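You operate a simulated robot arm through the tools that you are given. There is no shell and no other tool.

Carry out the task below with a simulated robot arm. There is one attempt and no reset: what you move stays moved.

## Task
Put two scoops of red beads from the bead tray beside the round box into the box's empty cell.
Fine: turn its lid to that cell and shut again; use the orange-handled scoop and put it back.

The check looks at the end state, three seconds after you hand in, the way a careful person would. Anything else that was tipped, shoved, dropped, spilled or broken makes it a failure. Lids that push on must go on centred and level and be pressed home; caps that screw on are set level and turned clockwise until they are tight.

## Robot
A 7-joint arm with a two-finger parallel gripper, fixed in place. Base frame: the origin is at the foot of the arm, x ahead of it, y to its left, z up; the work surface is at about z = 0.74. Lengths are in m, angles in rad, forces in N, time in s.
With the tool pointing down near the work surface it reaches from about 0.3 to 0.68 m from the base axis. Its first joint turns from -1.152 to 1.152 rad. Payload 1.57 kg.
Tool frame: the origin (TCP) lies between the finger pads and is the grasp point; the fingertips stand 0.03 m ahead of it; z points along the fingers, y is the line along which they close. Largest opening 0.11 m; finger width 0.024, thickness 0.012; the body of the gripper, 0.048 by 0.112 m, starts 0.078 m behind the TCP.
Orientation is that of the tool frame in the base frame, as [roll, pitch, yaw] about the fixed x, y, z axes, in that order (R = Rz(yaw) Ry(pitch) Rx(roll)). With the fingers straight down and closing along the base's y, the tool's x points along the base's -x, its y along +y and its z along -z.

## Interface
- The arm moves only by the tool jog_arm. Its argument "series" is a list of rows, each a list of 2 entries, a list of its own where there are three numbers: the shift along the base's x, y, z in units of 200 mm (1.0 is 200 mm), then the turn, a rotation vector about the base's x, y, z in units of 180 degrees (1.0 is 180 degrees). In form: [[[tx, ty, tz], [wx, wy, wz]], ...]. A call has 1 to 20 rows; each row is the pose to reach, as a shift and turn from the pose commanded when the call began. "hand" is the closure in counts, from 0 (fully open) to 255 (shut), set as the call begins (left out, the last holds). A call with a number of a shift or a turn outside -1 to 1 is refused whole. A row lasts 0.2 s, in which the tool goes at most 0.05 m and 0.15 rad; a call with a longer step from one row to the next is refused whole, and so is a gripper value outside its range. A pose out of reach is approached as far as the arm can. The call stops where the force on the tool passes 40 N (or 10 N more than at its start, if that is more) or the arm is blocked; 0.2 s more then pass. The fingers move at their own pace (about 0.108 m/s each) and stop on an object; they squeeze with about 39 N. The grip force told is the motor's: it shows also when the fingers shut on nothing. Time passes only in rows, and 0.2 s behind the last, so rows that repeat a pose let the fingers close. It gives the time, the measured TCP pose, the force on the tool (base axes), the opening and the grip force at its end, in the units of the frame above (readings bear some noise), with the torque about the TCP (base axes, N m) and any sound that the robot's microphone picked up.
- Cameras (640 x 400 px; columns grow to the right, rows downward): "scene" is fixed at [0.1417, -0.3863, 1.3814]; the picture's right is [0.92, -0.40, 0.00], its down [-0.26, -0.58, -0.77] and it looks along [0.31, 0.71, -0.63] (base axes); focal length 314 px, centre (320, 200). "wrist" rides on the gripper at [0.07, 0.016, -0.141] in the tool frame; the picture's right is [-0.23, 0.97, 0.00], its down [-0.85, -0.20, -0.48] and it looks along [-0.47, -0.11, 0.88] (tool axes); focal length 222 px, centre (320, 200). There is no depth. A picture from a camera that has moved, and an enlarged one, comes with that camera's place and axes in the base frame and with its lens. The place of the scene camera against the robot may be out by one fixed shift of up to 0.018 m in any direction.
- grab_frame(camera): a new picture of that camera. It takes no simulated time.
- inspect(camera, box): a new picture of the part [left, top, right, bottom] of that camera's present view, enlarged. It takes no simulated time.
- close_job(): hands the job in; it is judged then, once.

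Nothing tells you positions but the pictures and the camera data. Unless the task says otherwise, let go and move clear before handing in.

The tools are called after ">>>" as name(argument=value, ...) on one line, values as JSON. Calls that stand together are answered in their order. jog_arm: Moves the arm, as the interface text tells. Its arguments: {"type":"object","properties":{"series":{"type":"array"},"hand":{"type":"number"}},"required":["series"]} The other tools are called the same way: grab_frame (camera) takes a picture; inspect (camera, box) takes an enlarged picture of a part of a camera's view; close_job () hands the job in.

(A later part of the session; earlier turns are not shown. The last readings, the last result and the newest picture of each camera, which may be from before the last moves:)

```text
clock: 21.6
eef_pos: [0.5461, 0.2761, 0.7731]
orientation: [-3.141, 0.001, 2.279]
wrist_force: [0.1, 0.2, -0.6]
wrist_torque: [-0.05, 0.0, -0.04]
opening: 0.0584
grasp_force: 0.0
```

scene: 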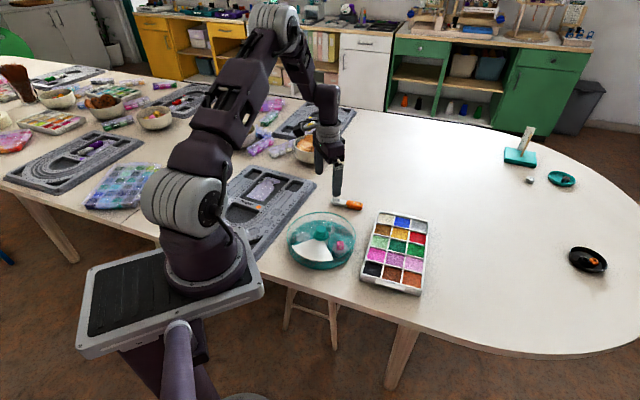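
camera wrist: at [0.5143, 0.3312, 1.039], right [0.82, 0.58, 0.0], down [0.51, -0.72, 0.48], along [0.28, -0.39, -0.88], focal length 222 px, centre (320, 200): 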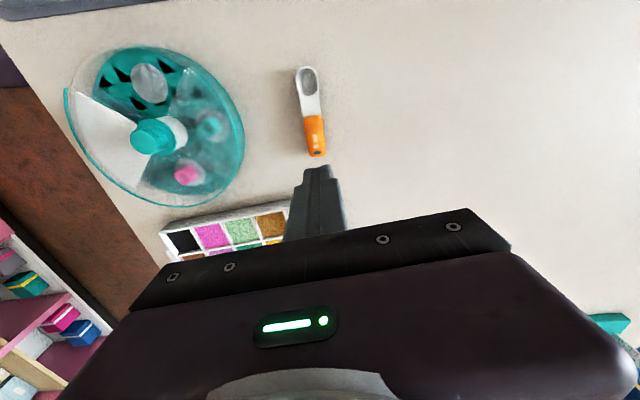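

>>> jog_arm(series=[[[0, 0, -0.005], [0, 0, 0]], [[0, 0, -0.005], [0, 0, 0]]])

>>> inspect(camera="scene", box=[320, 175, 375, 220])

>>> inspect(camera="wrist", box=[240, 100, 400, 220])

```text
clock: 22.2
eef_pos: [0.545, 0.2765, 0.7719]
orientation: [-3.14, 0.0, 2.279]
wrist_force: [0.1, -0.2, 0.4]
wrist_torque: [-0.02, 0.01, 0.01]
opening: 0.0579
grasp_force: 0.1
```

```text
8.89 times, centred on (348, 198) of scene
camera zoom: at [0.1417, -0.3863, 1.3814], right [0.92, -0.4, 0.0], down [-0.26, -0.58, -0.77], along [0.31, 0.71, -0.63], focal length 2787 px, centre (76, 222)
```

zoom: 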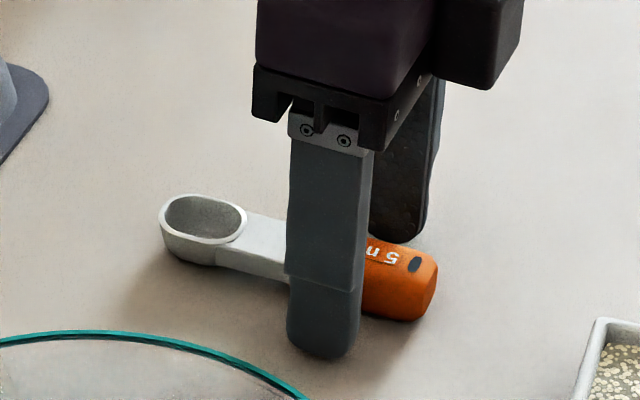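

```text
3.33 times, centred on (320, 160) of wrist
camera zoom: at [0.5123, 0.339, 0.9118], right [0.89, 0.46, 0.0], down [0.41, -0.78, 0.48], along [0.22, -0.42, -0.88], focal length 740 px, centre (320, 333)
```

zoom: 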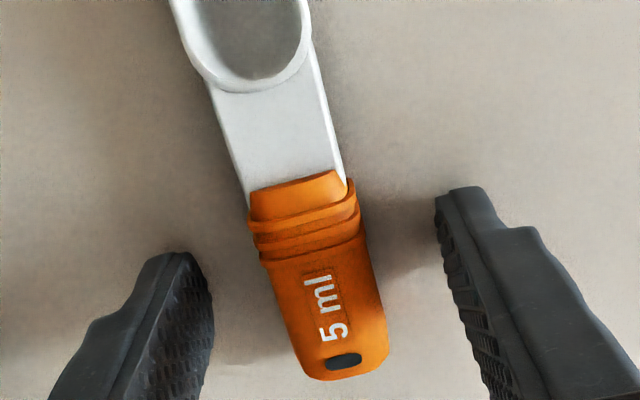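

Still no table contact. I'll go another 1.5 mm down and then close.

>>> jog_arm(series=[[[0, 0, -0.004], [0, 0, 0]], [[0, 0, -0.0075], [0, 0, 0]], [[0, 0, -0.0075], [0, 0, 0]]])

>>> jog_arm(series=[[[0, 0, 0], [0, 0, 0]], [[0, 0, 0], [0, 0, 0]], [[0, 0, 0], [0, 0, 0]], [[0, 0, 0], [0, 0, 0]]], hand=255)

>>> inspect(camera="wrist", box=[240, 100, 400, 220])

>>> inspect(camera="scene", box=[320, 175, 375, 220])

```text
clock: 23.0
eef_pos: [0.545, 0.2765, 0.7705]
orientation: [-3.14, 0.001, 2.28]
wrist_force: [0.4, 0.0, 0.6]
wrist_torque: [-0.01, -0.03, 0.0]
opening: 0.0581
grasp_force: 0.2
```

```text
clock: 24.0
eef_pos: [0.5453, 0.276, 0.7704]
orientation: [-3.141, -0.001, 2.279]
wrist_force: [-0.1, 0.3, 0.7]
wrist_torque: [-0.01, 0.01, -0.01]
opening: 0.0212
grasp_force: 34.4
```

```text
3.33 times, centred on (320, 160) of wrist
camera zoom: at [0.5119, 0.3391, 0.9101], right [0.89, 0.46, 0.0], down [0.41, -0.78, 0.48], along [0.22, -0.42, -0.88], focal length 740 px, centre (320, 333)
```

zoom: 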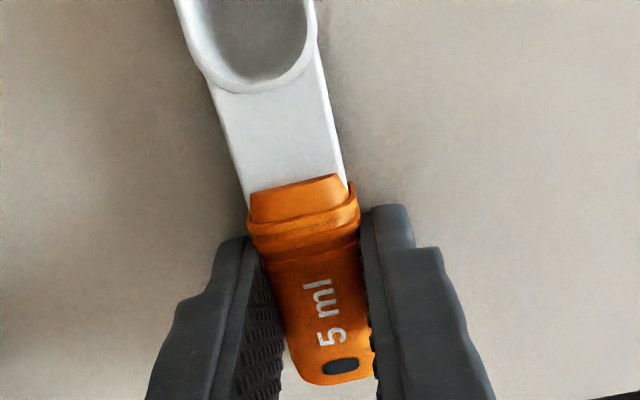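

```text
8.89 times, centred on (348, 198) of scene
camera zoom: at [0.1417, -0.3863, 1.3814], right [0.92, -0.4, 0.0], down [-0.26, -0.58, -0.77], along [0.31, 0.71, -0.63], focal length 2787 px, centre (76, 222)
```

zoom: 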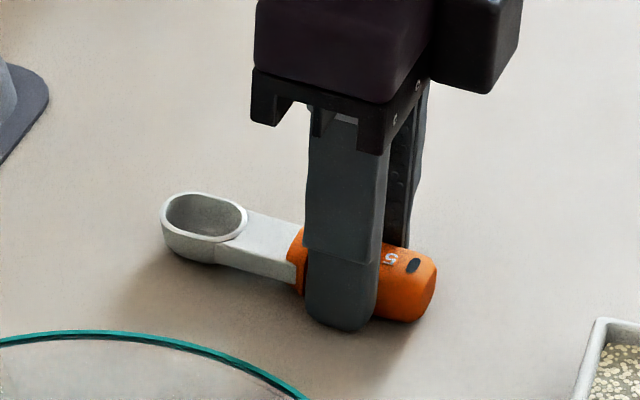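

The grip is now about 5 mm lower on the handle. I'll lift just a few millimetres, slowly, and check the opening.

>>> jog_arm(series=[[[0, 0, 0.01], [0, 0, 0]], [[0, 0, 0.02], [0, 0, 0]], [[0, 0, 0.03], [0, 0, 0]], [[0, 0, 0.03], [0, 0, 0]]])

>>> inspect(camera="scene", box=[320, 175, 375, 220])

```text
clock: 25.0
eef_pos: [0.5436, 0.2756, 0.7772]
orientation: [3.141, 0.0, 2.279]
wrist_force: [0.8, 0.0, -0.4]
wrist_torque: [-0.01, 0.01, 0.0]
opening: 0.0216
grasp_force: 34.5
```

```text
8.89 times, centred on (348, 198) of scene
camera zoom: at [0.1417, -0.3863, 1.3814], right [0.92, -0.4, 0.0], down [-0.26, -0.58, -0.77], along [0.31, 0.71, -0.63], focal length 2787 px, centre (76, 222)
```

zoom: 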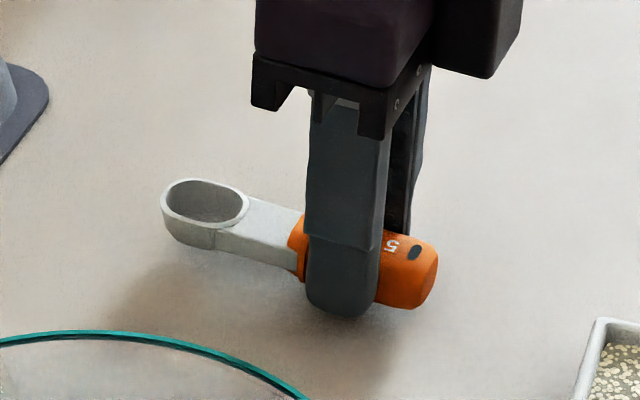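

The scoop lifts with the hand this time. I'll keep raising slowly.

>>> jog_arm(series=[[[0, 0, 0.05], [0, 0, 0]], [[0, 0, 0.1], [0, 0, 0]], [[0, 0, 0.15], [0, 0, 0]], [[0, 0, 0.2], [0, 0, 0]], [[0, 0, 0.25], [0, 0, 0]], [[0, 0, 0.3], [0, 0, 0]], [[0, 0, 0.35], [0, 0, 0]], [[0, 0, 0.35], [0, 0, 0]]])

>>> inspect(camera="scene", box=[310, 150, 400, 220])

>>> grab_frame(camera="wrist")

```text
clock: 26.8
eef_pos: [0.5454, 0.2774, 0.8472]
orientation: [3.141, 0.0, 2.28]
wrist_force: [-0.6, -0.4, 0.0]
wrist_torque: [-0.06, 0.01, 0.0]
opening: 0.0217
grasp_force: 34.8
```

```text
5.71 times, centred on (355, 185) of scene
camera zoom: at [0.1417, -0.3863, 1.3814], right [0.92, -0.4, 0.0], down [-0.26, -0.58, -0.77], along [0.31, 0.71, -0.63], focal length 1792 px, centre (120, 286)
```

zoom: 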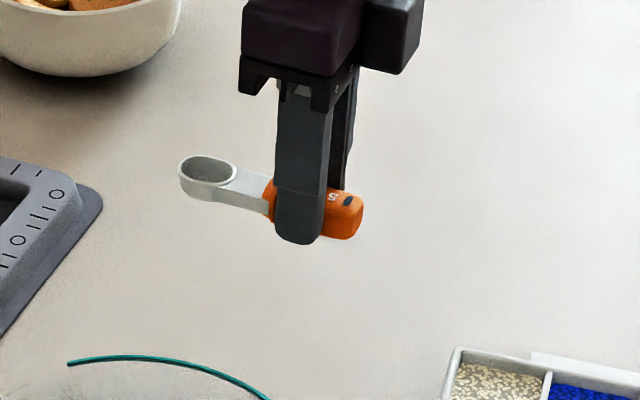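

```text
taken
camera wrist: at [0.5122, 0.3401, 0.9866], right [0.89, 0.46, 0.0], down [0.41, -0.78, 0.48], along [0.22, -0.42, -0.88], focal length 222 px, centre (320, 200)
```

wrist: 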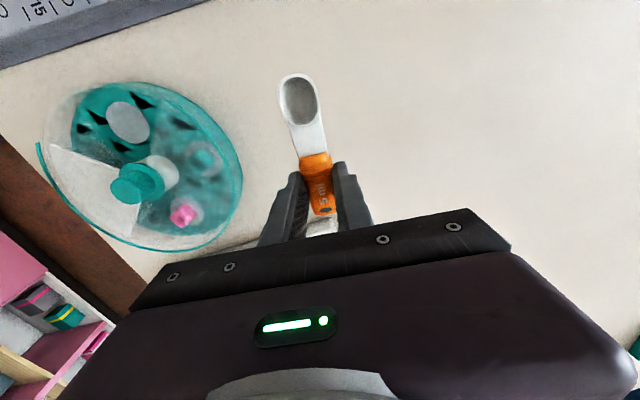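

The scoop is held steadily. I'll measure where the bowl sits in the tool frame.

>>> inspect(camera="wrist", box=[250, 60, 370, 220])

>>> inspect(camera="scene", box=[325, 160, 375, 200])

```text
2.50 times, centred on (310, 140) of wrist
camera zoom: at [0.5122, 0.3401, 0.9866], right [0.89, 0.46, 0.0], down [0.41, -0.78, 0.48], along [0.22, -0.42, -0.88], focal length 555 px, centre (345, 350)
```

zoom: 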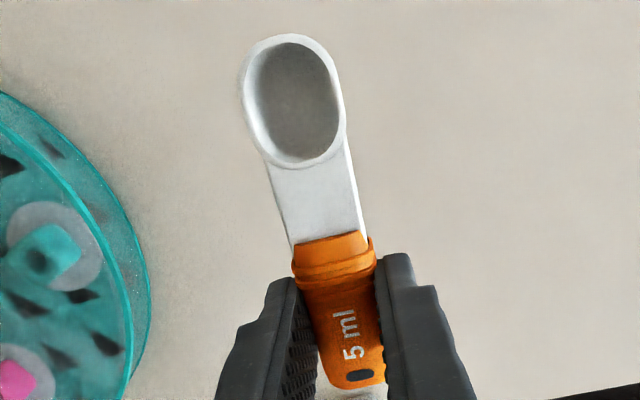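

```text
10.00 times, centred on (350, 180) of scene
camera zoom: at [0.1417, -0.3863, 1.3814], right [0.92, -0.4, 0.0], down [-0.26, -0.58, -0.77], along [0.31, 0.71, -0.63], focal length 3135 px, centre (20, 400)
```

zoom: 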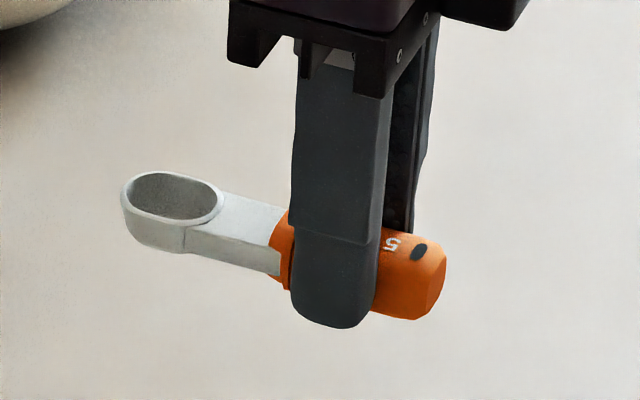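

The bowl centre is at tool x≈0.06, with its rim 14.5 mm beyond the TCP, and it's level with the fingertips. Before filling it, I'll rehearse the pour pose in the air over the open cell with the empty scoop, to check reach.

>>> jog_arm(series=[[[0, 0, 0.15], [0, 0, 0]], [[-0.1, -0.03, 0.3], [0, 0, 0.01]], [[-0.25, -0.08, 0.42], [0, 0, 0.02]], [[-0.4, -0.12, 0.42], [0, 0, 0.0245]], [[-0.55, -0.16, 0.42], [0, 0, 0.0245]], [[-0.7, -0.2, 0.42], [0, 0, 0.0245]], [[-0.85, -0.23, 0.42], [0, 0, 0.0245]], [[-0.97, -0.2655, 0.42], [0, 0, 0.0245]], [[-0.97, -0.2655, 0.42], [0, 0, 0.0245]]])

>>> grab_frame(camera="wrist")

>>> grab_frame(camera="scene")

```text
clock: 28.8
eef_pos: [0.349, 0.2251, 0.9287]
orientation: [3.141, 0.001, 2.356]
wrist_force: [0.1, -0.6, -0.3]
wrist_torque: [-0.02, -0.02, 0.02]
opening: 0.0217
grasp_force: 34.8
```

```text
taken
camera wrist: at [0.3112, 0.2844, 1.0682], right [0.85, 0.53, 0.0], down [0.46, -0.75, 0.48], along [0.25, -0.41, -0.88], focal length 222 px, centre (320, 200)
```

wrist: 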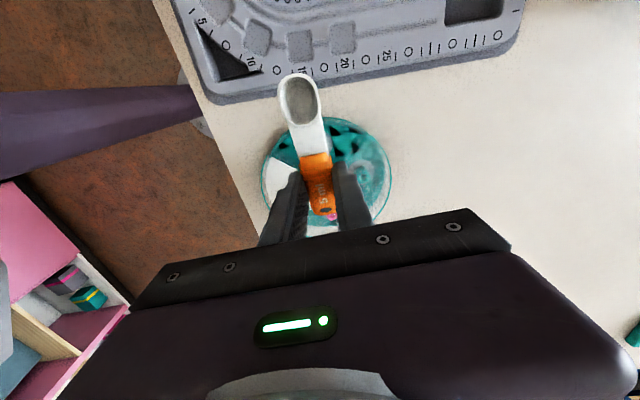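

```text
taken
```

scene: 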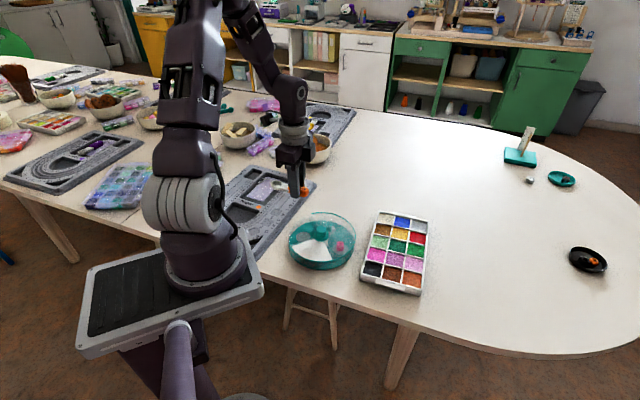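

I'm over the box at heading 135°. I'll tilt the bowl down by 90° in place here, well above everything, to see whether the arm can do it.

>>> jog_arm(series=[[[0, 0, 0], [-0.03, -0.03, 0]], [[0, 0, 0], [-0.06, -0.06, 0]], [[0, 0, 0], [-0.09, -0.09, 0]], [[0, 0, 0], [-0.12, -0.12, 0]], [[0, 0, 0], [-0.15, -0.15, 0]], [[0, 0, 0], [-0.18, -0.18, 0]], [[0, 0, 0], [-0.21, -0.21, 0]], [[0, 0, 0], [-0.24, -0.24, 0]], [[0, 0, 0], [-0.27, -0.27, 0]], [[0, 0, 0], [-0.3, -0.3, 0]], [[0, 0, 0], [-0.33, -0.33, 0]], [[0, 0, 0], [-0.3536, -0.3536, 0]], [[0, 0, 0], [-0.3536, -0.3536, 0]]])

>>> grab_frame(camera="wrist")

>>> grab_frame(camera="scene")

```text
clock: 31.6
eef_pos: [0.4167, 0.2811, 0.943]
orientation: [-1.071, 1.568, -1.859]
wrist_force: [1.1, 0.2, -0.5]
wrist_torque: [0.04, 0.02, 0.0]
opening: 0.0215
grasp_force: 34.4
out of reach, approached as far as the arm can: row 6, 7, 8, 9, 10, 11, 12, 13
```

```text
taken
camera wrist: at [0.3282, 0.3911, 0.8718], right [0.69, 0.69, 0.22], down [-0.48, 0.2, 0.85], along [0.54, -0.7, 0.47], focal length 222 px, centre (320, 200)
```

wrist: 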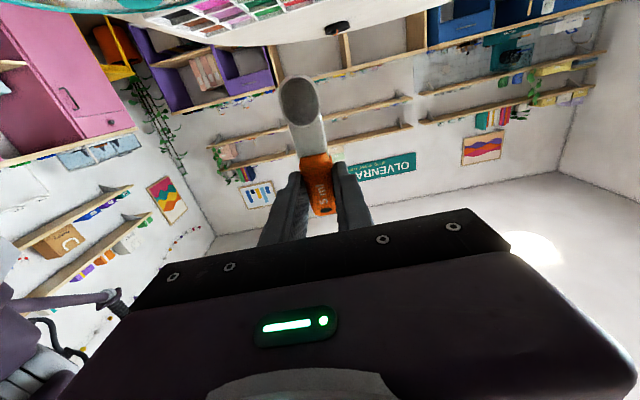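

```text
taken
```

scene: 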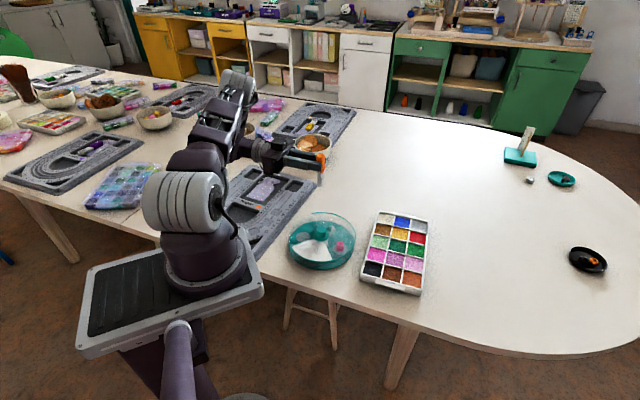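

The arm can't hold that tilt at heading 135°: it ran out of reach, though nothing was touched. I'll return to level the same way and try the pour from a different heading.

>>> jog_arm(series=[[[0, 0, 0], [0.0236, 0.0236, 0]], [[0, 0, 0], [0.0536, 0.0536, 0]], [[0, 0, 0], [0.0836, 0.0836, 0]], [[0, 0, 0], [0.1136, 0.1136, 0]], [[0, 0, 0], [0.1436, 0.1436, 0]], [[0, 0, 0], [0.1736, 0.1736, 0]], [[0, 0, 0], [0.2036, 0.2036, 0]], [[0, 0, 0], [0.2336, 0.2336, 0]], [[0, 0, 0], [0.2636, 0.2636, 0]], [[0, 0, 0], [0.2936, 0.2936, 0]], [[0, 0, 0], [0.3236, 0.3236, 0]], [[0, 0, 0], [0.3536, 0.3536, 0]], [[0, 0, 0], [0.3536, 0.3536, 0]]])

>>> grab_frame(camera="scene")

```text
clock: 34.4
eef_pos: [0.412, 0.2837, 0.9422]
orientation: [3.142, -0.003, 2.357]
wrist_force: [-0.7, -0.5, 0.5]
wrist_torque: [0.01, -0.01, 0.02]
opening: 0.0213
grasp_force: 34.7
```

```text
taken
```

scene: 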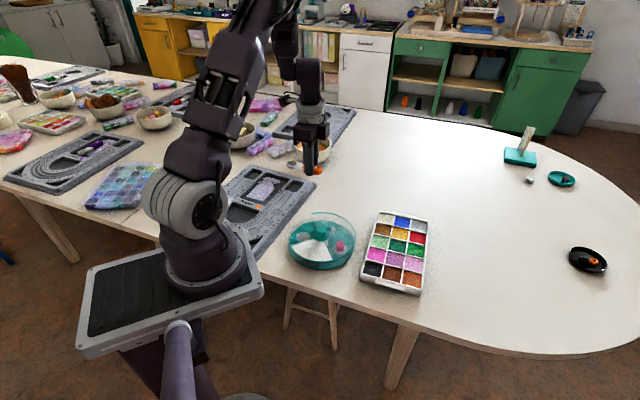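

The scoop is level again near (0.412, 0.284, 0.942). I'll yaw by +135° so the bowl heads toward −y, while moving to the pour spot above the cell.

>>> jog_arm(series=[[[-0.02, -0.025, 0], [0, 0, 0.047]], [[-0.04, -0.05, 0], [0, 0, 0.094]], [[-0.06, -0.075, 0], [0, 0, 0.141]], [[-0.08, -0.1, 0], [0, 0, 0.188]], [[-0.1, -0.125, 0], [0, 0, 0.235]], [[-0.12, -0.15, 0], [0, 0, 0.282]], [[-0.14, -0.175, 0], [0, 0, 0.329]], [[-0.16, -0.2, 0], [0, 0, 0.376]], [[-0.18, -0.225, 0], [0, 0, 0.423]], [[-0.2, -0.25, 0], [0, 0, 0.47]], [[-0.22, -0.275, 0], [0, 0, 0.517]], [[-0.24, -0.3, 0], [0, 0, 0.564]], [[-0.26, -0.325, 0], [0, 0, 0.611]], [[-0.28, -0.35, 0], [0, 0, 0.658]], [[-0.3, -0.375, 0], [0, 0, 0.705]], [[-0.335, -0.415, 0], [0, 0, 0.75]], [[-0.335, -0.415, 0], [0, 0, 0.75]]])

>>> grab_frame(camera="scene")

>>> grab_frame(camera="wrist")

```text
clock: 38.0
eef_pos: [0.3457, 0.2005, 0.9429]
orientation: [3.141, 0.002, -1.567]
wrist_force: [0.8, -0.1, -0.4]
wrist_torque: [-0.02, 0.02, 0.0]
opening: 0.0216
grasp_force: 34.1
```

```text
taken
```

scene: 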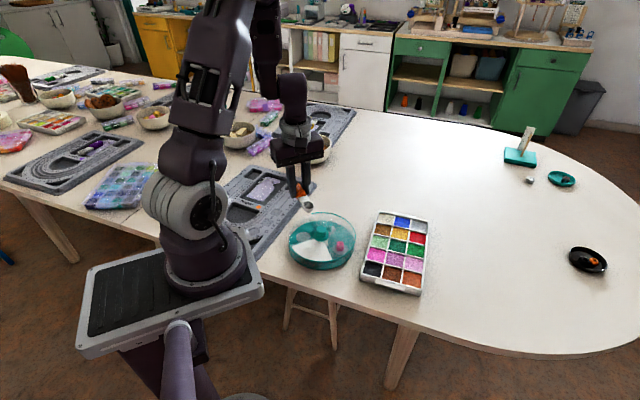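

```text
taken
camera wrist: at [0.3288, 0.1297, 1.0815], right [-0.97, 0.22, 0.0], down [0.2, 0.86, 0.48], along [0.11, 0.47, -0.88], focal length 222 px, centre (320, 200)
```

wrist: 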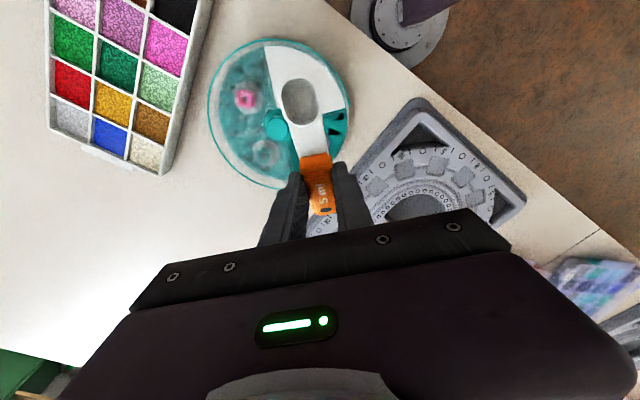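

Yaw 270° works. Now I'll rehearse the tilt about +x, bowl toward −y, at this height.

>>> jog_arm(series=[[[0, 0, 0], [0.045, 0, 0]], [[0, 0, 0], [0.09, 0, 0]], [[0, 0, 0], [0.135, 0, 0]], [[0, 0, 0], [0.18, 0, 0]], [[0, 0, 0], [0.225, 0, 0]], [[0, 0, 0], [0.27, 0, 0]], [[0, 0, 0], [0.315, 0, 0]], [[0, 0, 0], [0.36, 0, 0]], [[0, 0, 0], [0.405, 0, 0]], [[0, 0, 0], [0.45, 0, 0]], [[0, 0, 0], [0.495, 0, 0]], [[0, 0, 0], [0.54, 0, 0]], [[0, 0, 0], [0.54, 0, 0]]])

>>> grab_frame(camera="scene")

>>> grab_frame(camera="wrist")

```text
clock: 40.8
eef_pos: [0.3463, 0.1988, 0.9403]
orientation: [-0.001, 1.443, 1.568]
wrist_force: [0.0, 0.7, 0.6]
wrist_torque: [-0.01, 0.01, 0.0]
opening: 0.0215
grasp_force: 34.6
```

```text
taken
```

scene: 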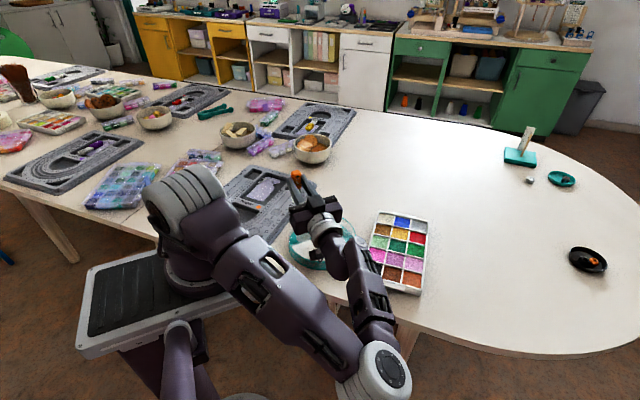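

```text
taken
camera wrist: at [0.3294, 0.0674, 0.8526], right [-0.97, -0.03, 0.23], down [0.2, -0.58, 0.79], along [0.11, 0.81, 0.57], focal length 222 px, centre (320, 200)
```

wrist: 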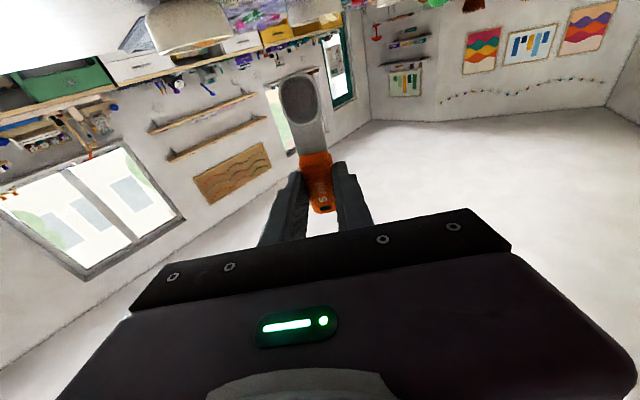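

Heading 270° reaches a 97° tilt comfortably, so I'll pour that way. Now back to level before going to the tray.

>>> jog_arm(series=[[[0, 0, 0], [-0.045, 0, 0]], [[0, 0, 0], [-0.09, 0, 0]], [[0, 0, 0], [-0.135, 0, 0]], [[0, 0, 0], [-0.18, 0, 0]], [[0, 0, 0], [-0.225, 0, 0]], [[0, 0, 0], [-0.27, 0, 0]], [[0, 0, 0], [-0.315, 0, 0]], [[0, 0, 0], [-0.36, 0, 0]], [[0, 0, 0], [-0.405, 0, 0]], [[0, 0, 0], [-0.45, 0, 0]], [[0, 0, 0], [-0.495, 0, 0]], [[0, 0, 0], [-0.54, 0, 0]], [[0, 0, 0], [-0.54, 0, 0]]])

>>> grab_frame(camera="scene")

```text
clock: 43.6
eef_pos: [0.3452, 0.2012, 0.9429]
orientation: [-3.141, -0.002, -1.571]
wrist_force: [0.6, -0.6, -0.7]
wrist_torque: [0.02, -0.01, 0.01]
opening: 0.0213
grasp_force: 34.5
```

```text
taken
```

scene: 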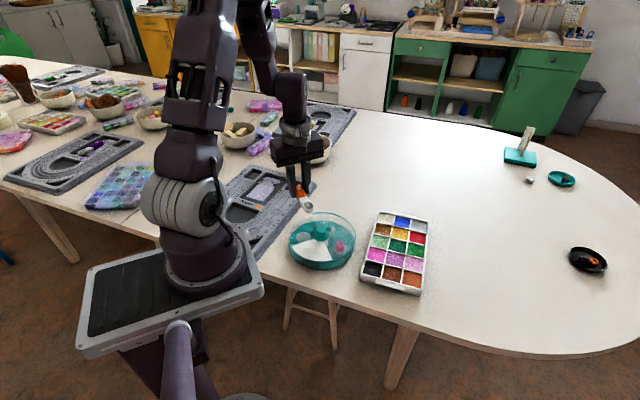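

Level again. I'll go to the tray with the heading turned to 225°, which matches the cell's sides and is a natural lean for the arm.

>>> jog_arm(series=[[[0.15, -0.05, 0], [0, 0, -0.042]], [[0.32, -0.11, 0], [0, 0, -0.084]], [[0.5, -0.17, 0], [0, 0, -0.126]], [[0.67, -0.23, 0], [0, 0, -0.168]], [[0.84, -0.29, 0], [0, 0, -0.21]], [[1.0, -0.35, 0], [0, 0, -0.25]], [[1.0, -0.35, 0], [0, 0, -0.25]]])

>>> jog_arm(series=[[[0.15, -0.05, 0], [0, 0, 0]], [[0.3, -0.1, -0.05], [0, 0, 0]], [[0.45, -0.15, -0.1], [0, 0, 0]], [[0.55, -0.2, -0.15], [0, 0, 0]], [[0.55, -0.2, -0.15], [0, 0, 0]]])

>>> grab_frame(camera="wrist")

>>> grab_frame(camera="scene")

```text
clock: 45.2
eef_pos: [0.5441, 0.1303, 0.944]
orientation: [3.141, 0.002, -2.358]
wrist_force: [0.6, 0.3, 0.2]
wrist_torque: [-0.01, -0.03, 0.04]
opening: 0.0215
grasp_force: 34.6
```

```text
clock: 46.4
eef_pos: [0.6538, 0.0925, 0.9113]
orientation: [-3.141, 0.0, -2.355]
wrist_force: [0.2, -0.8, -0.6]
wrist_torque: [-0.01, 0.01, -0.02]
opening: 0.0217
grasp_force: 34.7
```

```text
taken
camera wrist: at [0.5934, 0.0538, 1.0516], right [-0.53, 0.85, 0.0], down [0.75, 0.46, 0.48], along [0.41, 0.25, -0.88], focal length 222 px, centre (320, 200)
```

wrist: 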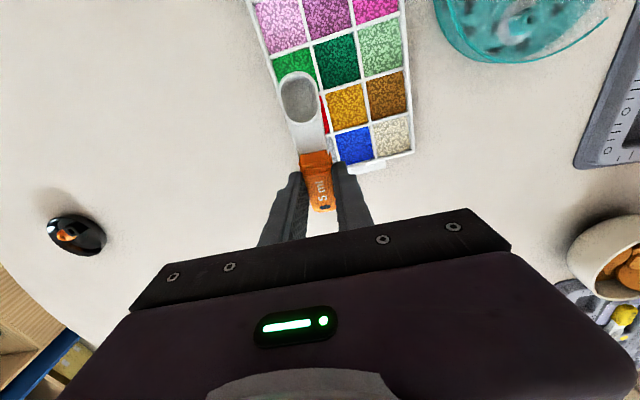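

```text
taken
```

scene: 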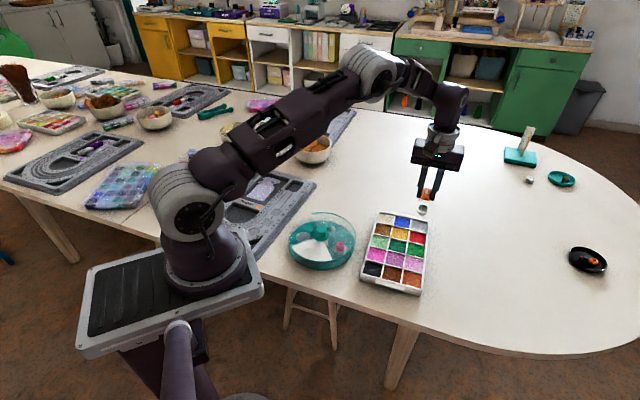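

I'm above the tray's corner. I'll zoom in on the red cell and the bowl.

>>> inspect(camera="wrist", box=[240, 40, 420, 190])

>>> inspect(camera="scene", box=[370, 160, 460, 250])

```text
2.67 times, centred on (330, 115) of wrist
camera zoom: at [0.5934, 0.0538, 1.0516], right [-0.53, 0.85, 0.0], down [0.75, 0.46, 0.48], along [0.41, 0.25, -0.88], focal length 592 px, centre (293, 427)
```

zoom: 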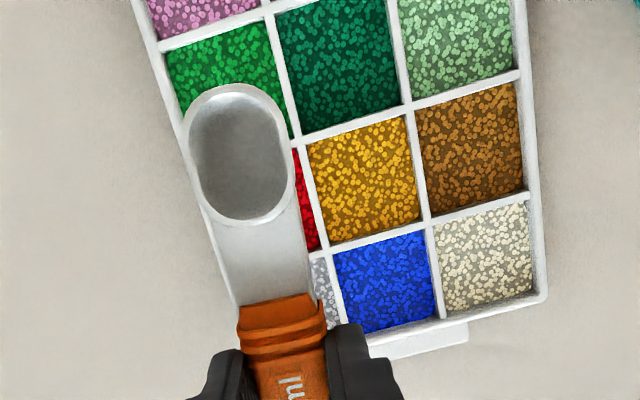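

```text
4.44 times, centred on (415, 205) of scene
camera zoom: at [0.1417, -0.3863, 1.3814], right [0.92, -0.4, 0.0], down [-0.26, -0.58, -0.77], along [0.31, 0.71, -0.63], focal length 1394 px, centre (-102, 178)
```

zoom: 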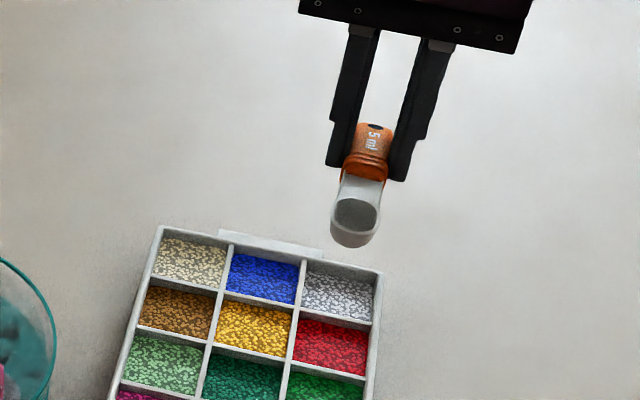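

The red cell's interior centre is about (0.637, 0.066), and its long axis runs at 47.5°, so I'll use heading 227.5°. The plan is to tilt the bowl 60° down while still high above, check, and then dip.

>>> jog_arm(series=[[[-0.035, -0.066, 0], [0, 0, 0.0135]], [[-0.035, -0.066, 0], [0, 0, 0.0135]]])

>>> jog_arm(series=[[[0, 0, 0], [0.0307, -0.0281, 0]], [[0, 0, 0], [0.0614, -0.0563, 0]], [[0, 0, 0], [0.0922, -0.0844, 0]], [[0, 0, 0], [0.1229, -0.1126, 0]], [[0, 0, 0], [0.1536, -0.1407, 0]], [[0, 0, 0], [0.1843, -0.1689, 0]], [[0, 0, 0], [0.2151, -0.197, 0]], [[0, 0, 0], [0.2458, -0.2252, 0]], [[0, 0, 0], [0.2458, -0.2252, 0]]])

>>> grab_frame(camera="scene")

>>> inspect(camera="scene", box=[370, 160, 460, 250])

>>> grab_frame(camera="wrist")

```text
clock: 47.0
eef_pos: [0.6483, 0.0777, 0.9107]
orientation: [3.142, -0.001, -2.312]
wrist_force: [0.1, 0.1, -0.5]
wrist_torque: [-0.03, -0.01, 0.02]
opening: 0.0217
grasp_force: 34.1
```

```text
clock: 49.0
eef_pos: [0.6473, 0.0771, 0.9116]
orientation: [-3.141, 1.049, -2.313]
wrist_force: [-1.0, -0.6, -0.4]
wrist_torque: [0.04, 0.0, 0.02]
opening: 0.0217
grasp_force: 34.0
```

```text
taken
```

scene: 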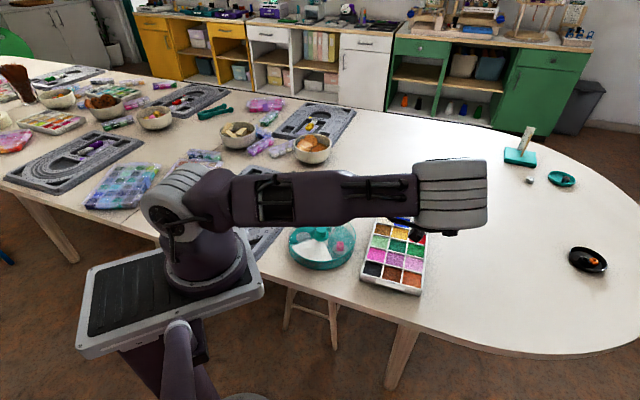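

```text
4.44 times, centred on (415, 205) of scene
camera zoom: at [0.1417, -0.3863, 1.3814], right [0.92, -0.4, 0.0], down [-0.26, -0.58, -0.77], along [0.31, 0.71, -0.63], focal length 1394 px, centre (-102, 178)
```

zoom: 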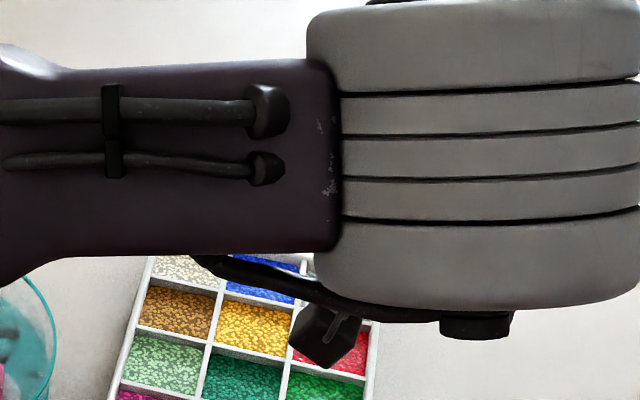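

```text
taken
camera wrist: at [0.5287, -0.0284, 0.9199], right [-0.64, 0.74, 0.2], down [0.15, -0.13, 0.98], along [0.75, 0.66, -0.03], focal length 222 px, centre (320, 200)
```

wrist: 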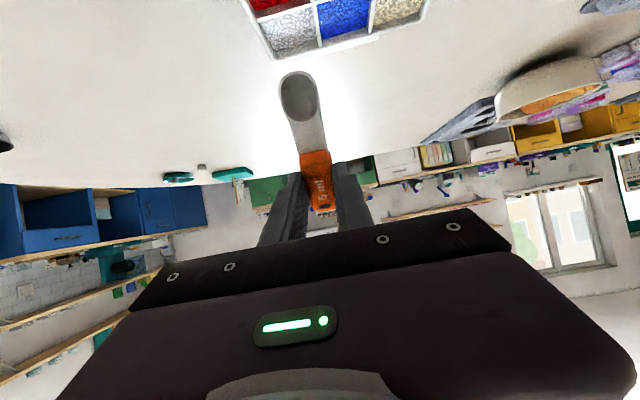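

The 60° tilt is reached and I can see the bowl in the wrist view, upside-down. I'll descend to just above the cell rim and check the alignment.

>>> jog_arm(series=[[[0, 0, -0.1], [0, 0, 0]], [[0, 0, -0.2], [0, 0, 0]], [[0, 0, -0.275], [0, 0, 0]], [[0, 0, -0.275], [0, 0, 0]]])

>>> grab_frame(camera="wrist")

>>> inspect(camera="wrist", box=[220, 20, 400, 180])

>>> inspect(camera="scene", box=[370, 190, 460, 270])

```text
clock: 50.0
eef_pos: [0.6467, 0.0754, 0.8545]
orientation: [3.141, 1.047, -2.314]
wrist_force: [-0.3, -0.2, 0.3]
wrist_torque: [-0.01, -0.02, 0.01]
opening: 0.0215
grasp_force: 34.5
```

```text
taken
camera wrist: at [0.5295, -0.0289, 0.8641], right [-0.64, 0.74, 0.2], down [0.16, -0.13, 0.98], along [0.75, 0.66, -0.04], focal length 222 px, centre (320, 200)
```

wrist: 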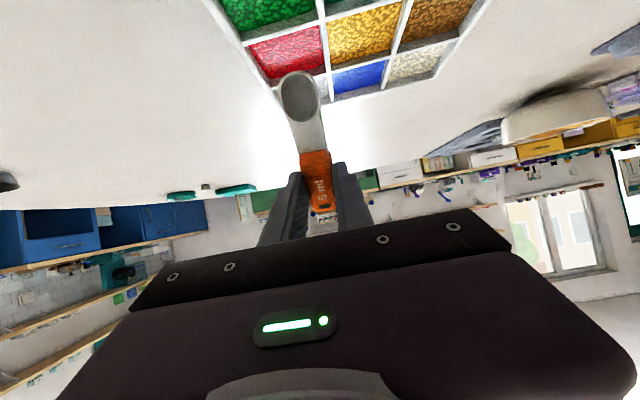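

```text
2.50 times, centred on (310, 100) of wrist
camera zoom: at [0.5295, -0.0289, 0.8641], right [-0.64, 0.74, 0.2], down [0.16, -0.13, 0.98], along [0.75, 0.66, -0.04], focal length 555 px, centre (345, 450)
```

zoom: 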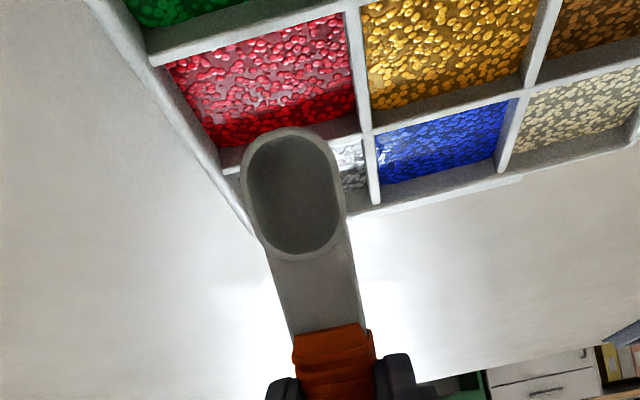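

```text
5.00 times, centred on (415, 230) of scene
camera zoom: at [0.1417, -0.3863, 1.3814], right [0.92, -0.4, 0.0], down [-0.26, -0.58, -0.77], along [0.31, 0.71, -0.63], focal length 1568 px, centre (-155, 50)
```

zoom: 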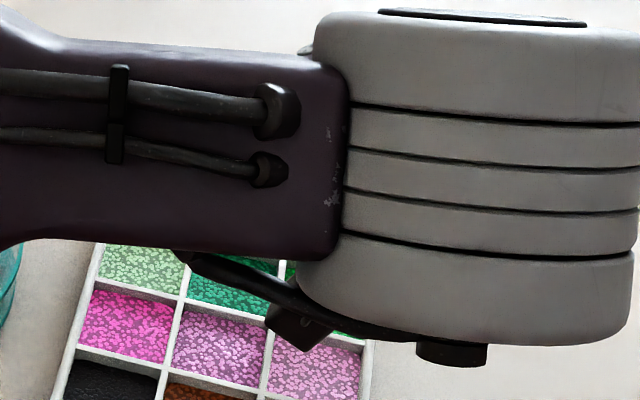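

The geometry matches: the bowl tip is above the middle of the red cell and the bead surface is about 6 mm under the rim. I'll lower the bowl into the beads gently.

>>> jog_arm(series=[[[0, 0, -0.03], [0, 0, 0]], [[0, 0, -0.06], [0, 0, 0]], [[0, 0, -0.09], [0, 0, 0]], [[0, 0, -0.115], [0, 0, 0]], [[0, 0, -0.135], [0, 0, 0]], [[0, 0, -0.135], [0, 0, 0]]])

>>> inspect(camera="wrist", box=[220, 20, 400, 180])

```text
clock: 51.4
eef_pos: [0.6463, 0.0777, 0.8296]
orientation: [3.141, 1.047, -2.315]
wrist_force: [-0.6, 0.3, -0.1]
wrist_torque: [0.01, 0.04, 0.01]
opening: 0.0216
grasp_force: 34.7
```

```text
2.50 times, centred on (310, 100) of wrist
camera zoom: at [0.528, -0.0282, 0.8385], right [-0.64, 0.74, 0.2], down [0.16, -0.13, 0.98], along [0.75, 0.66, -0.04], focal length 555 px, centre (345, 450)
```

zoom: 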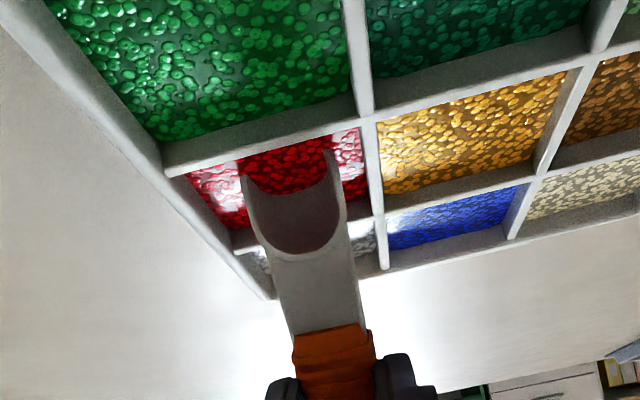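

The bowl's front is buried in the red beads with no contact force. I'll go 3 mm deeper and sweep forward a little.

>>> jog_arm(series=[[[0, 0, -0.015], [0, 0, 0]], [[-0.01, -0.011, -0.016], [0, 0, 0]], [[-0.02, -0.022, -0.016], [0, 0, 0]], [[-0.03, -0.033, -0.016], [0, 0, 0]], [[-0.03, -0.033, -0.016], [0, 0, 0]]])

>>> inspect(camera="wrist", box=[220, 20, 400, 180])

```text
clock: 52.6
eef_pos: [0.6406, 0.0716, 0.8257]
orientation: [-3.14, 1.047, -2.311]
wrist_force: [-0.1, 1.1, 1.0]
wrist_torque: [0.0, -0.03, -0.01]
opening: 0.0216
grasp_force: 34.9
```

```text
2.50 times, centred on (310, 100) of wrist
camera zoom: at [0.5223, -0.0346, 0.8349], right [-0.64, 0.74, 0.2], down [0.16, -0.13, 0.98], along [0.75, 0.66, -0.04], focal length 555 px, centre (345, 450)
```

zoom: 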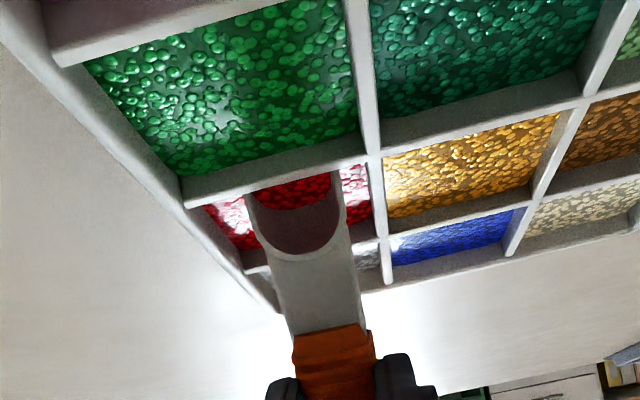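

Everything is centred with no wall contact. Now the scooping motion: I'll rotate from 60° up toward level with the tip staying in the red cell, lift clear at 15°, and then level out.

>>> jog_arm(series=[[[0.0188, 0.0205, -0.005], [-0.0154, 0.0141, 0]], [[0.0375, 0.0409, -0.01], [-0.0307, 0.0281, 0]], [[0.0522, 0.057, -0.016], [-0.0461, 0.0422, 0]], [[0.0669, 0.073, -0.0225], [-0.0614, 0.0563, 0]], [[0.0806, 0.088, -0.025], [-0.0768, 0.0704, 0]], [[0.0942, 0.1029, -0.0275], [-0.0922, 0.0845, 0]], [[0.1062, 0.116, -0.0275], [-0.1076, 0.0986, 0]], [[0.1182, 0.129, -0.0275], [-0.1229, 0.1126, 0]], [[0.1388, 0.1515, -0.005], [-0.1536, 0.1407, 0]], [[0.1557, 0.17, 0.035], [-0.1843, 0.1689, 0]], [[0.1557, 0.17, 0.125], [-0.1843, 0.1689, 0]], [[0.1557, 0.17, 0.275], [-0.1843, 0.1689, 0]], [[0.1486, 0.1622, 0.325], [-0.2151, 0.1971, 0]], [[0.1317, 0.1438, 0.375], [-0.2457, 0.2252, 0]], [[0.1317, 0.1438, 0.375], [-0.2457, 0.2252, 0]]])

>>> grab_frame(camera="wrist")

>>> inspect(camera="wrist", box=[240, 40, 420, 190])

>>> inspect(camera="scene", box=[370, 160, 460, 270])

```text
clock: 55.8
eef_pos: [0.6689, 0.1016, 0.9011]
orientation: [3.14, 0.002, -2.313]
wrist_force: [0.6, 0.5, -0.2]
wrist_torque: [0.01, 0.0, -0.02]
opening: 0.0214
grasp_force: 34.3
```

```text
taken
camera wrist: at [0.61, 0.0597, 1.0416], right [-0.56, 0.83, 0.0], down [0.73, 0.5, 0.48], along [0.39, 0.27, -0.88], focal length 222 px, centre (320, 200)
```

wrist: 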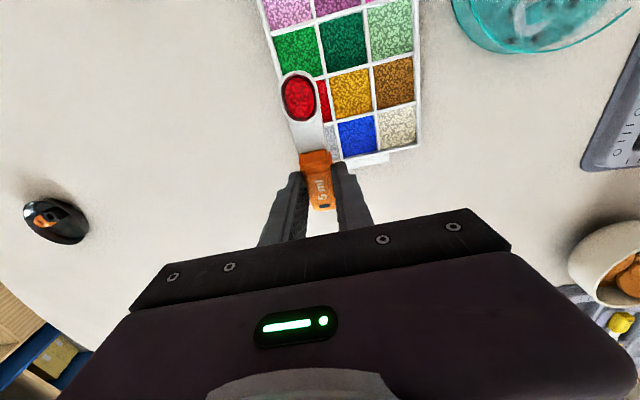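

```text
2.67 times, centred on (330, 115) of wrist
camera zoom: at [0.61, 0.0597, 1.0416], right [-0.56, 0.83, 0.0], down [0.73, 0.5, 0.48], along [0.39, 0.27, -0.88], focal length 592 px, centre (293, 427)
```

zoom: 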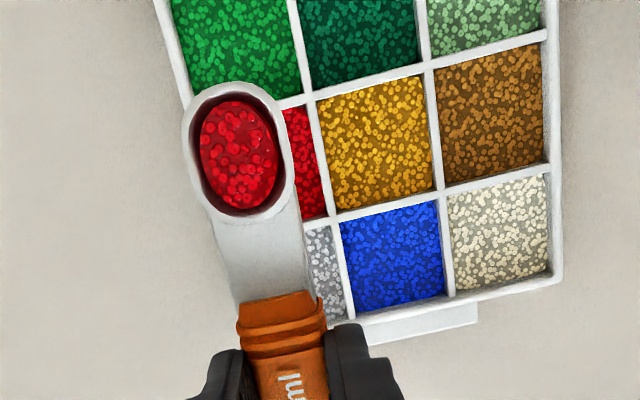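

```text
3.64 times, centred on (415, 215) of scene
camera zoom: at [0.1417, -0.3863, 1.3814], right [0.92, -0.4, 0.0], down [-0.26, -0.58, -0.77], along [0.31, 0.71, -0.63], focal length 1140 px, centre (-26, 146)
```

zoom: 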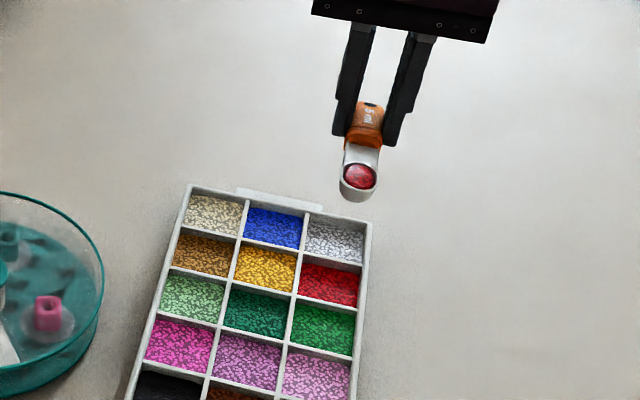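

The scoop is loaded with red beads and the tray looks clean. I'll check the fill level closely.

>>> inspect(camera="wrist", box=[270, 60, 350, 130])

>>> inspect(camera="scene", box=[395, 180, 435, 220])

```text
5.71 times, centred on (310, 95) of wrist
camera zoom: at [0.61, 0.0597, 1.0416], right [-0.56, 0.83, 0.0], down [0.73, 0.5, 0.48], along [0.39, 0.27, -0.88], focal length 1269 px, centre (377, 800)
```

zoom: 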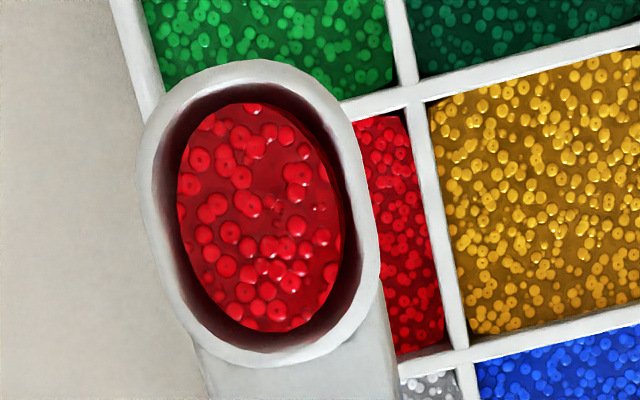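

```text
10.00 times, centred on (415, 200) of scene
camera zoom: at [0.1417, -0.3863, 1.3814], right [0.92, -0.4, 0.0], down [-0.26, -0.58, -0.77], along [0.31, 0.71, -0.63], focal length 3135 px, centre (-630, 200)
```

zoom: 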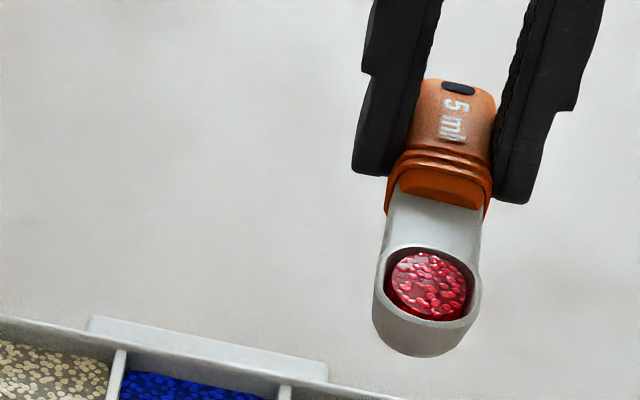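

The beads sit about 2 mm below the rim, which is a good scoop. I'll carry it level and at a moderate pace to the box, turning to heading 270° on the way.

>>> jog_arm(series=[[[-0.05, 0.025, 0.05], [0, 0, 0.01]], [[-0.15, 0.08, 0.1], [0, 0, 0.025]], [[-0.28, 0.155, 0.15], [0, 0, 0.045]], [[-0.42, 0.23, 0.15], [0, 0, 0.065]], [[-0.56, 0.31, 0.15], [0, 0, 0.085]], [[-0.7, 0.385, 0.15], [0, 0, 0.105]], [[-0.78, 0.43, 0.15], [0, 0, 0.118]], [[-0.825, 0.45, 0.15], [0, 0, 0.118]]])

>>> jog_arm(series=[[[-0.05, 0.03, 0], [0, 0, 0.01]], [[-0.15, 0.09, 0], [0, 0, 0.03]], [[-0.28, 0.17, 0], [0, 0, 0.05]], [[-0.42, 0.255, 0], [0, 0, 0.07]], [[-0.56, 0.34, 0], [0, 0, 0.09]], [[-0.68, 0.42, 0], [0, 0, 0.105]], [[-0.75, 0.46, 0], [0, 0, 0.118]], [[-0.78, 0.4775, 0], [0, 0, 0.118]], [[-0.78, 0.4775, 0], [0, 0, 0.118]]])

>>> grab_frame(camera="wrist")

>>> inspect(camera="wrist", box=[200, 30, 400, 190])

>>> grab_frame(camera="scene")

```text
clock: 57.6
eef_pos: [0.5039, 0.1894, 0.9309]
orientation: [3.141, 0.0, -1.943]
wrist_force: [0.1, -1.1, -0.6]
wrist_torque: [0.0, 0.0, 0.01]
opening: 0.0214
grasp_force: 34.9
```

```text
clock: 59.6
eef_pos: [0.3464, 0.2854, 0.9328]
orientation: [-3.142, -0.001, -1.571]
wrist_force: [0.3, 0.3, 0.3]
wrist_torque: [0.0, -0.04, 0.03]
opening: 0.0219
grasp_force: 34.4
```

```text
taken
camera wrist: at [0.3293, 0.2156, 1.0722], right [-0.97, 0.23, 0.0], down [0.2, 0.85, 0.48], along [0.11, 0.47, -0.88], focal length 222 px, centre (320, 200)
```

wrist: 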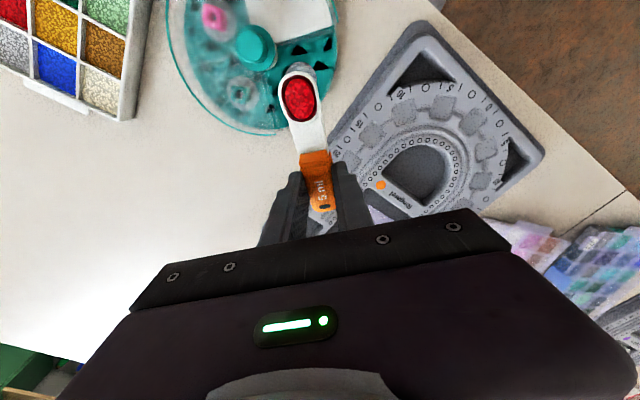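

```text
2.50 times, centred on (300, 110) of wrist
camera zoom: at [0.3293, 0.2156, 1.0722], right [-0.97, 0.23, 0.0], down [0.2, 0.85, 0.48], along [0.11, 0.47, -0.88], focal length 555 px, centre (370, 425)
```

zoom: 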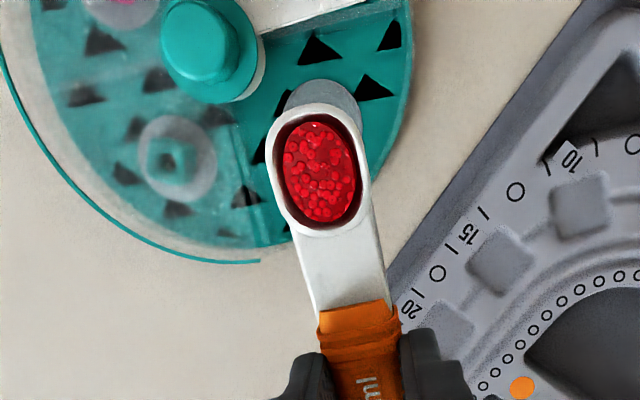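

```text
taken
```

scene: 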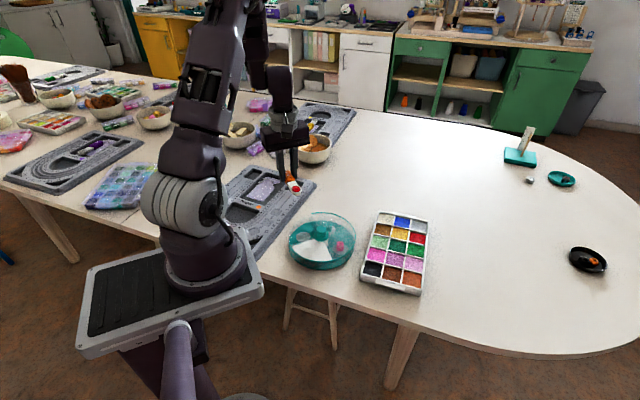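

The beads rode along fine. I'll lower and begin the tilt with the bowl lip pinned over the middle of the open cell, going to 30° first to make sure the arm can follow.

>>> jog_arm(series=[[[0.008, 0.0155, -0.12], [0, 0, 0]], [[0.008, 0.0155, -0.27], [0, 0, 0]], [[0.008, 0.0155, -0.4], [0, 0, 0]], [[0.008, 0.0155, -0.4325], [0, 0, 0]], [[0.008, 0.0025, -0.4325], [0.0417, 0, 0]], [[0.008, 0.0025, -0.4325], [0.0417, 0, 0]]])

>>> inspect(camera="wrist", box=[200, 20, 400, 180])

>>> inspect(camera="scene", box=[270, 160, 380, 280])

```text
clock: 61.0
eef_pos: [0.3486, 0.287, 0.8449]
orientation: [-3.14, 0.134, -1.57]
wrist_force: [0.7, 1.4, 0.6]
wrist_torque: [0.02, -0.03, 0.0]
opening: 0.0212
grasp_force: 34.0
```

```text
2.50 times, centred on (300, 100) of wrist
camera zoom: at [0.3325, 0.1979, 0.9745], right [-0.97, 0.23, 0.03], down [0.2, 0.78, 0.59], along [0.11, 0.58, -0.81], focal length 555 px, centre (370, 450)
```

zoom: 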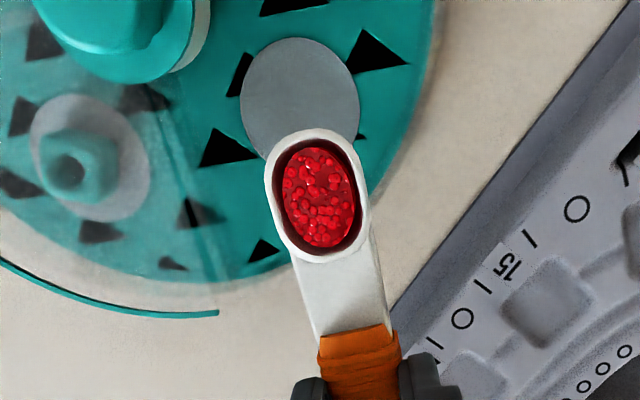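

```text
3.33 times, centred on (325, 220) of scene
camera zoom: at [0.1417, -0.3863, 1.3814], right [0.92, -0.4, 0.0], down [-0.26, -0.58, -0.77], along [0.31, 0.71, -0.63], focal length 1045 px, centre (303, 133)
```

zoom: 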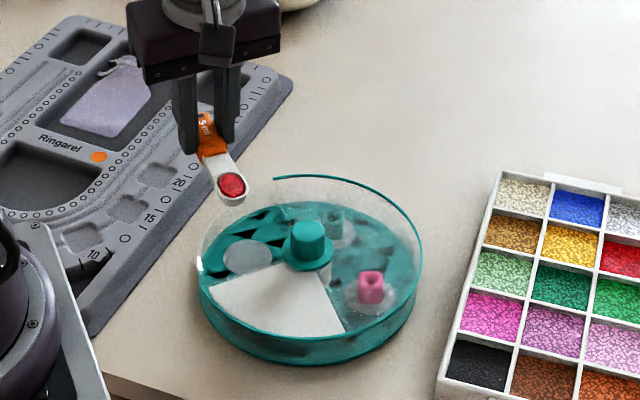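

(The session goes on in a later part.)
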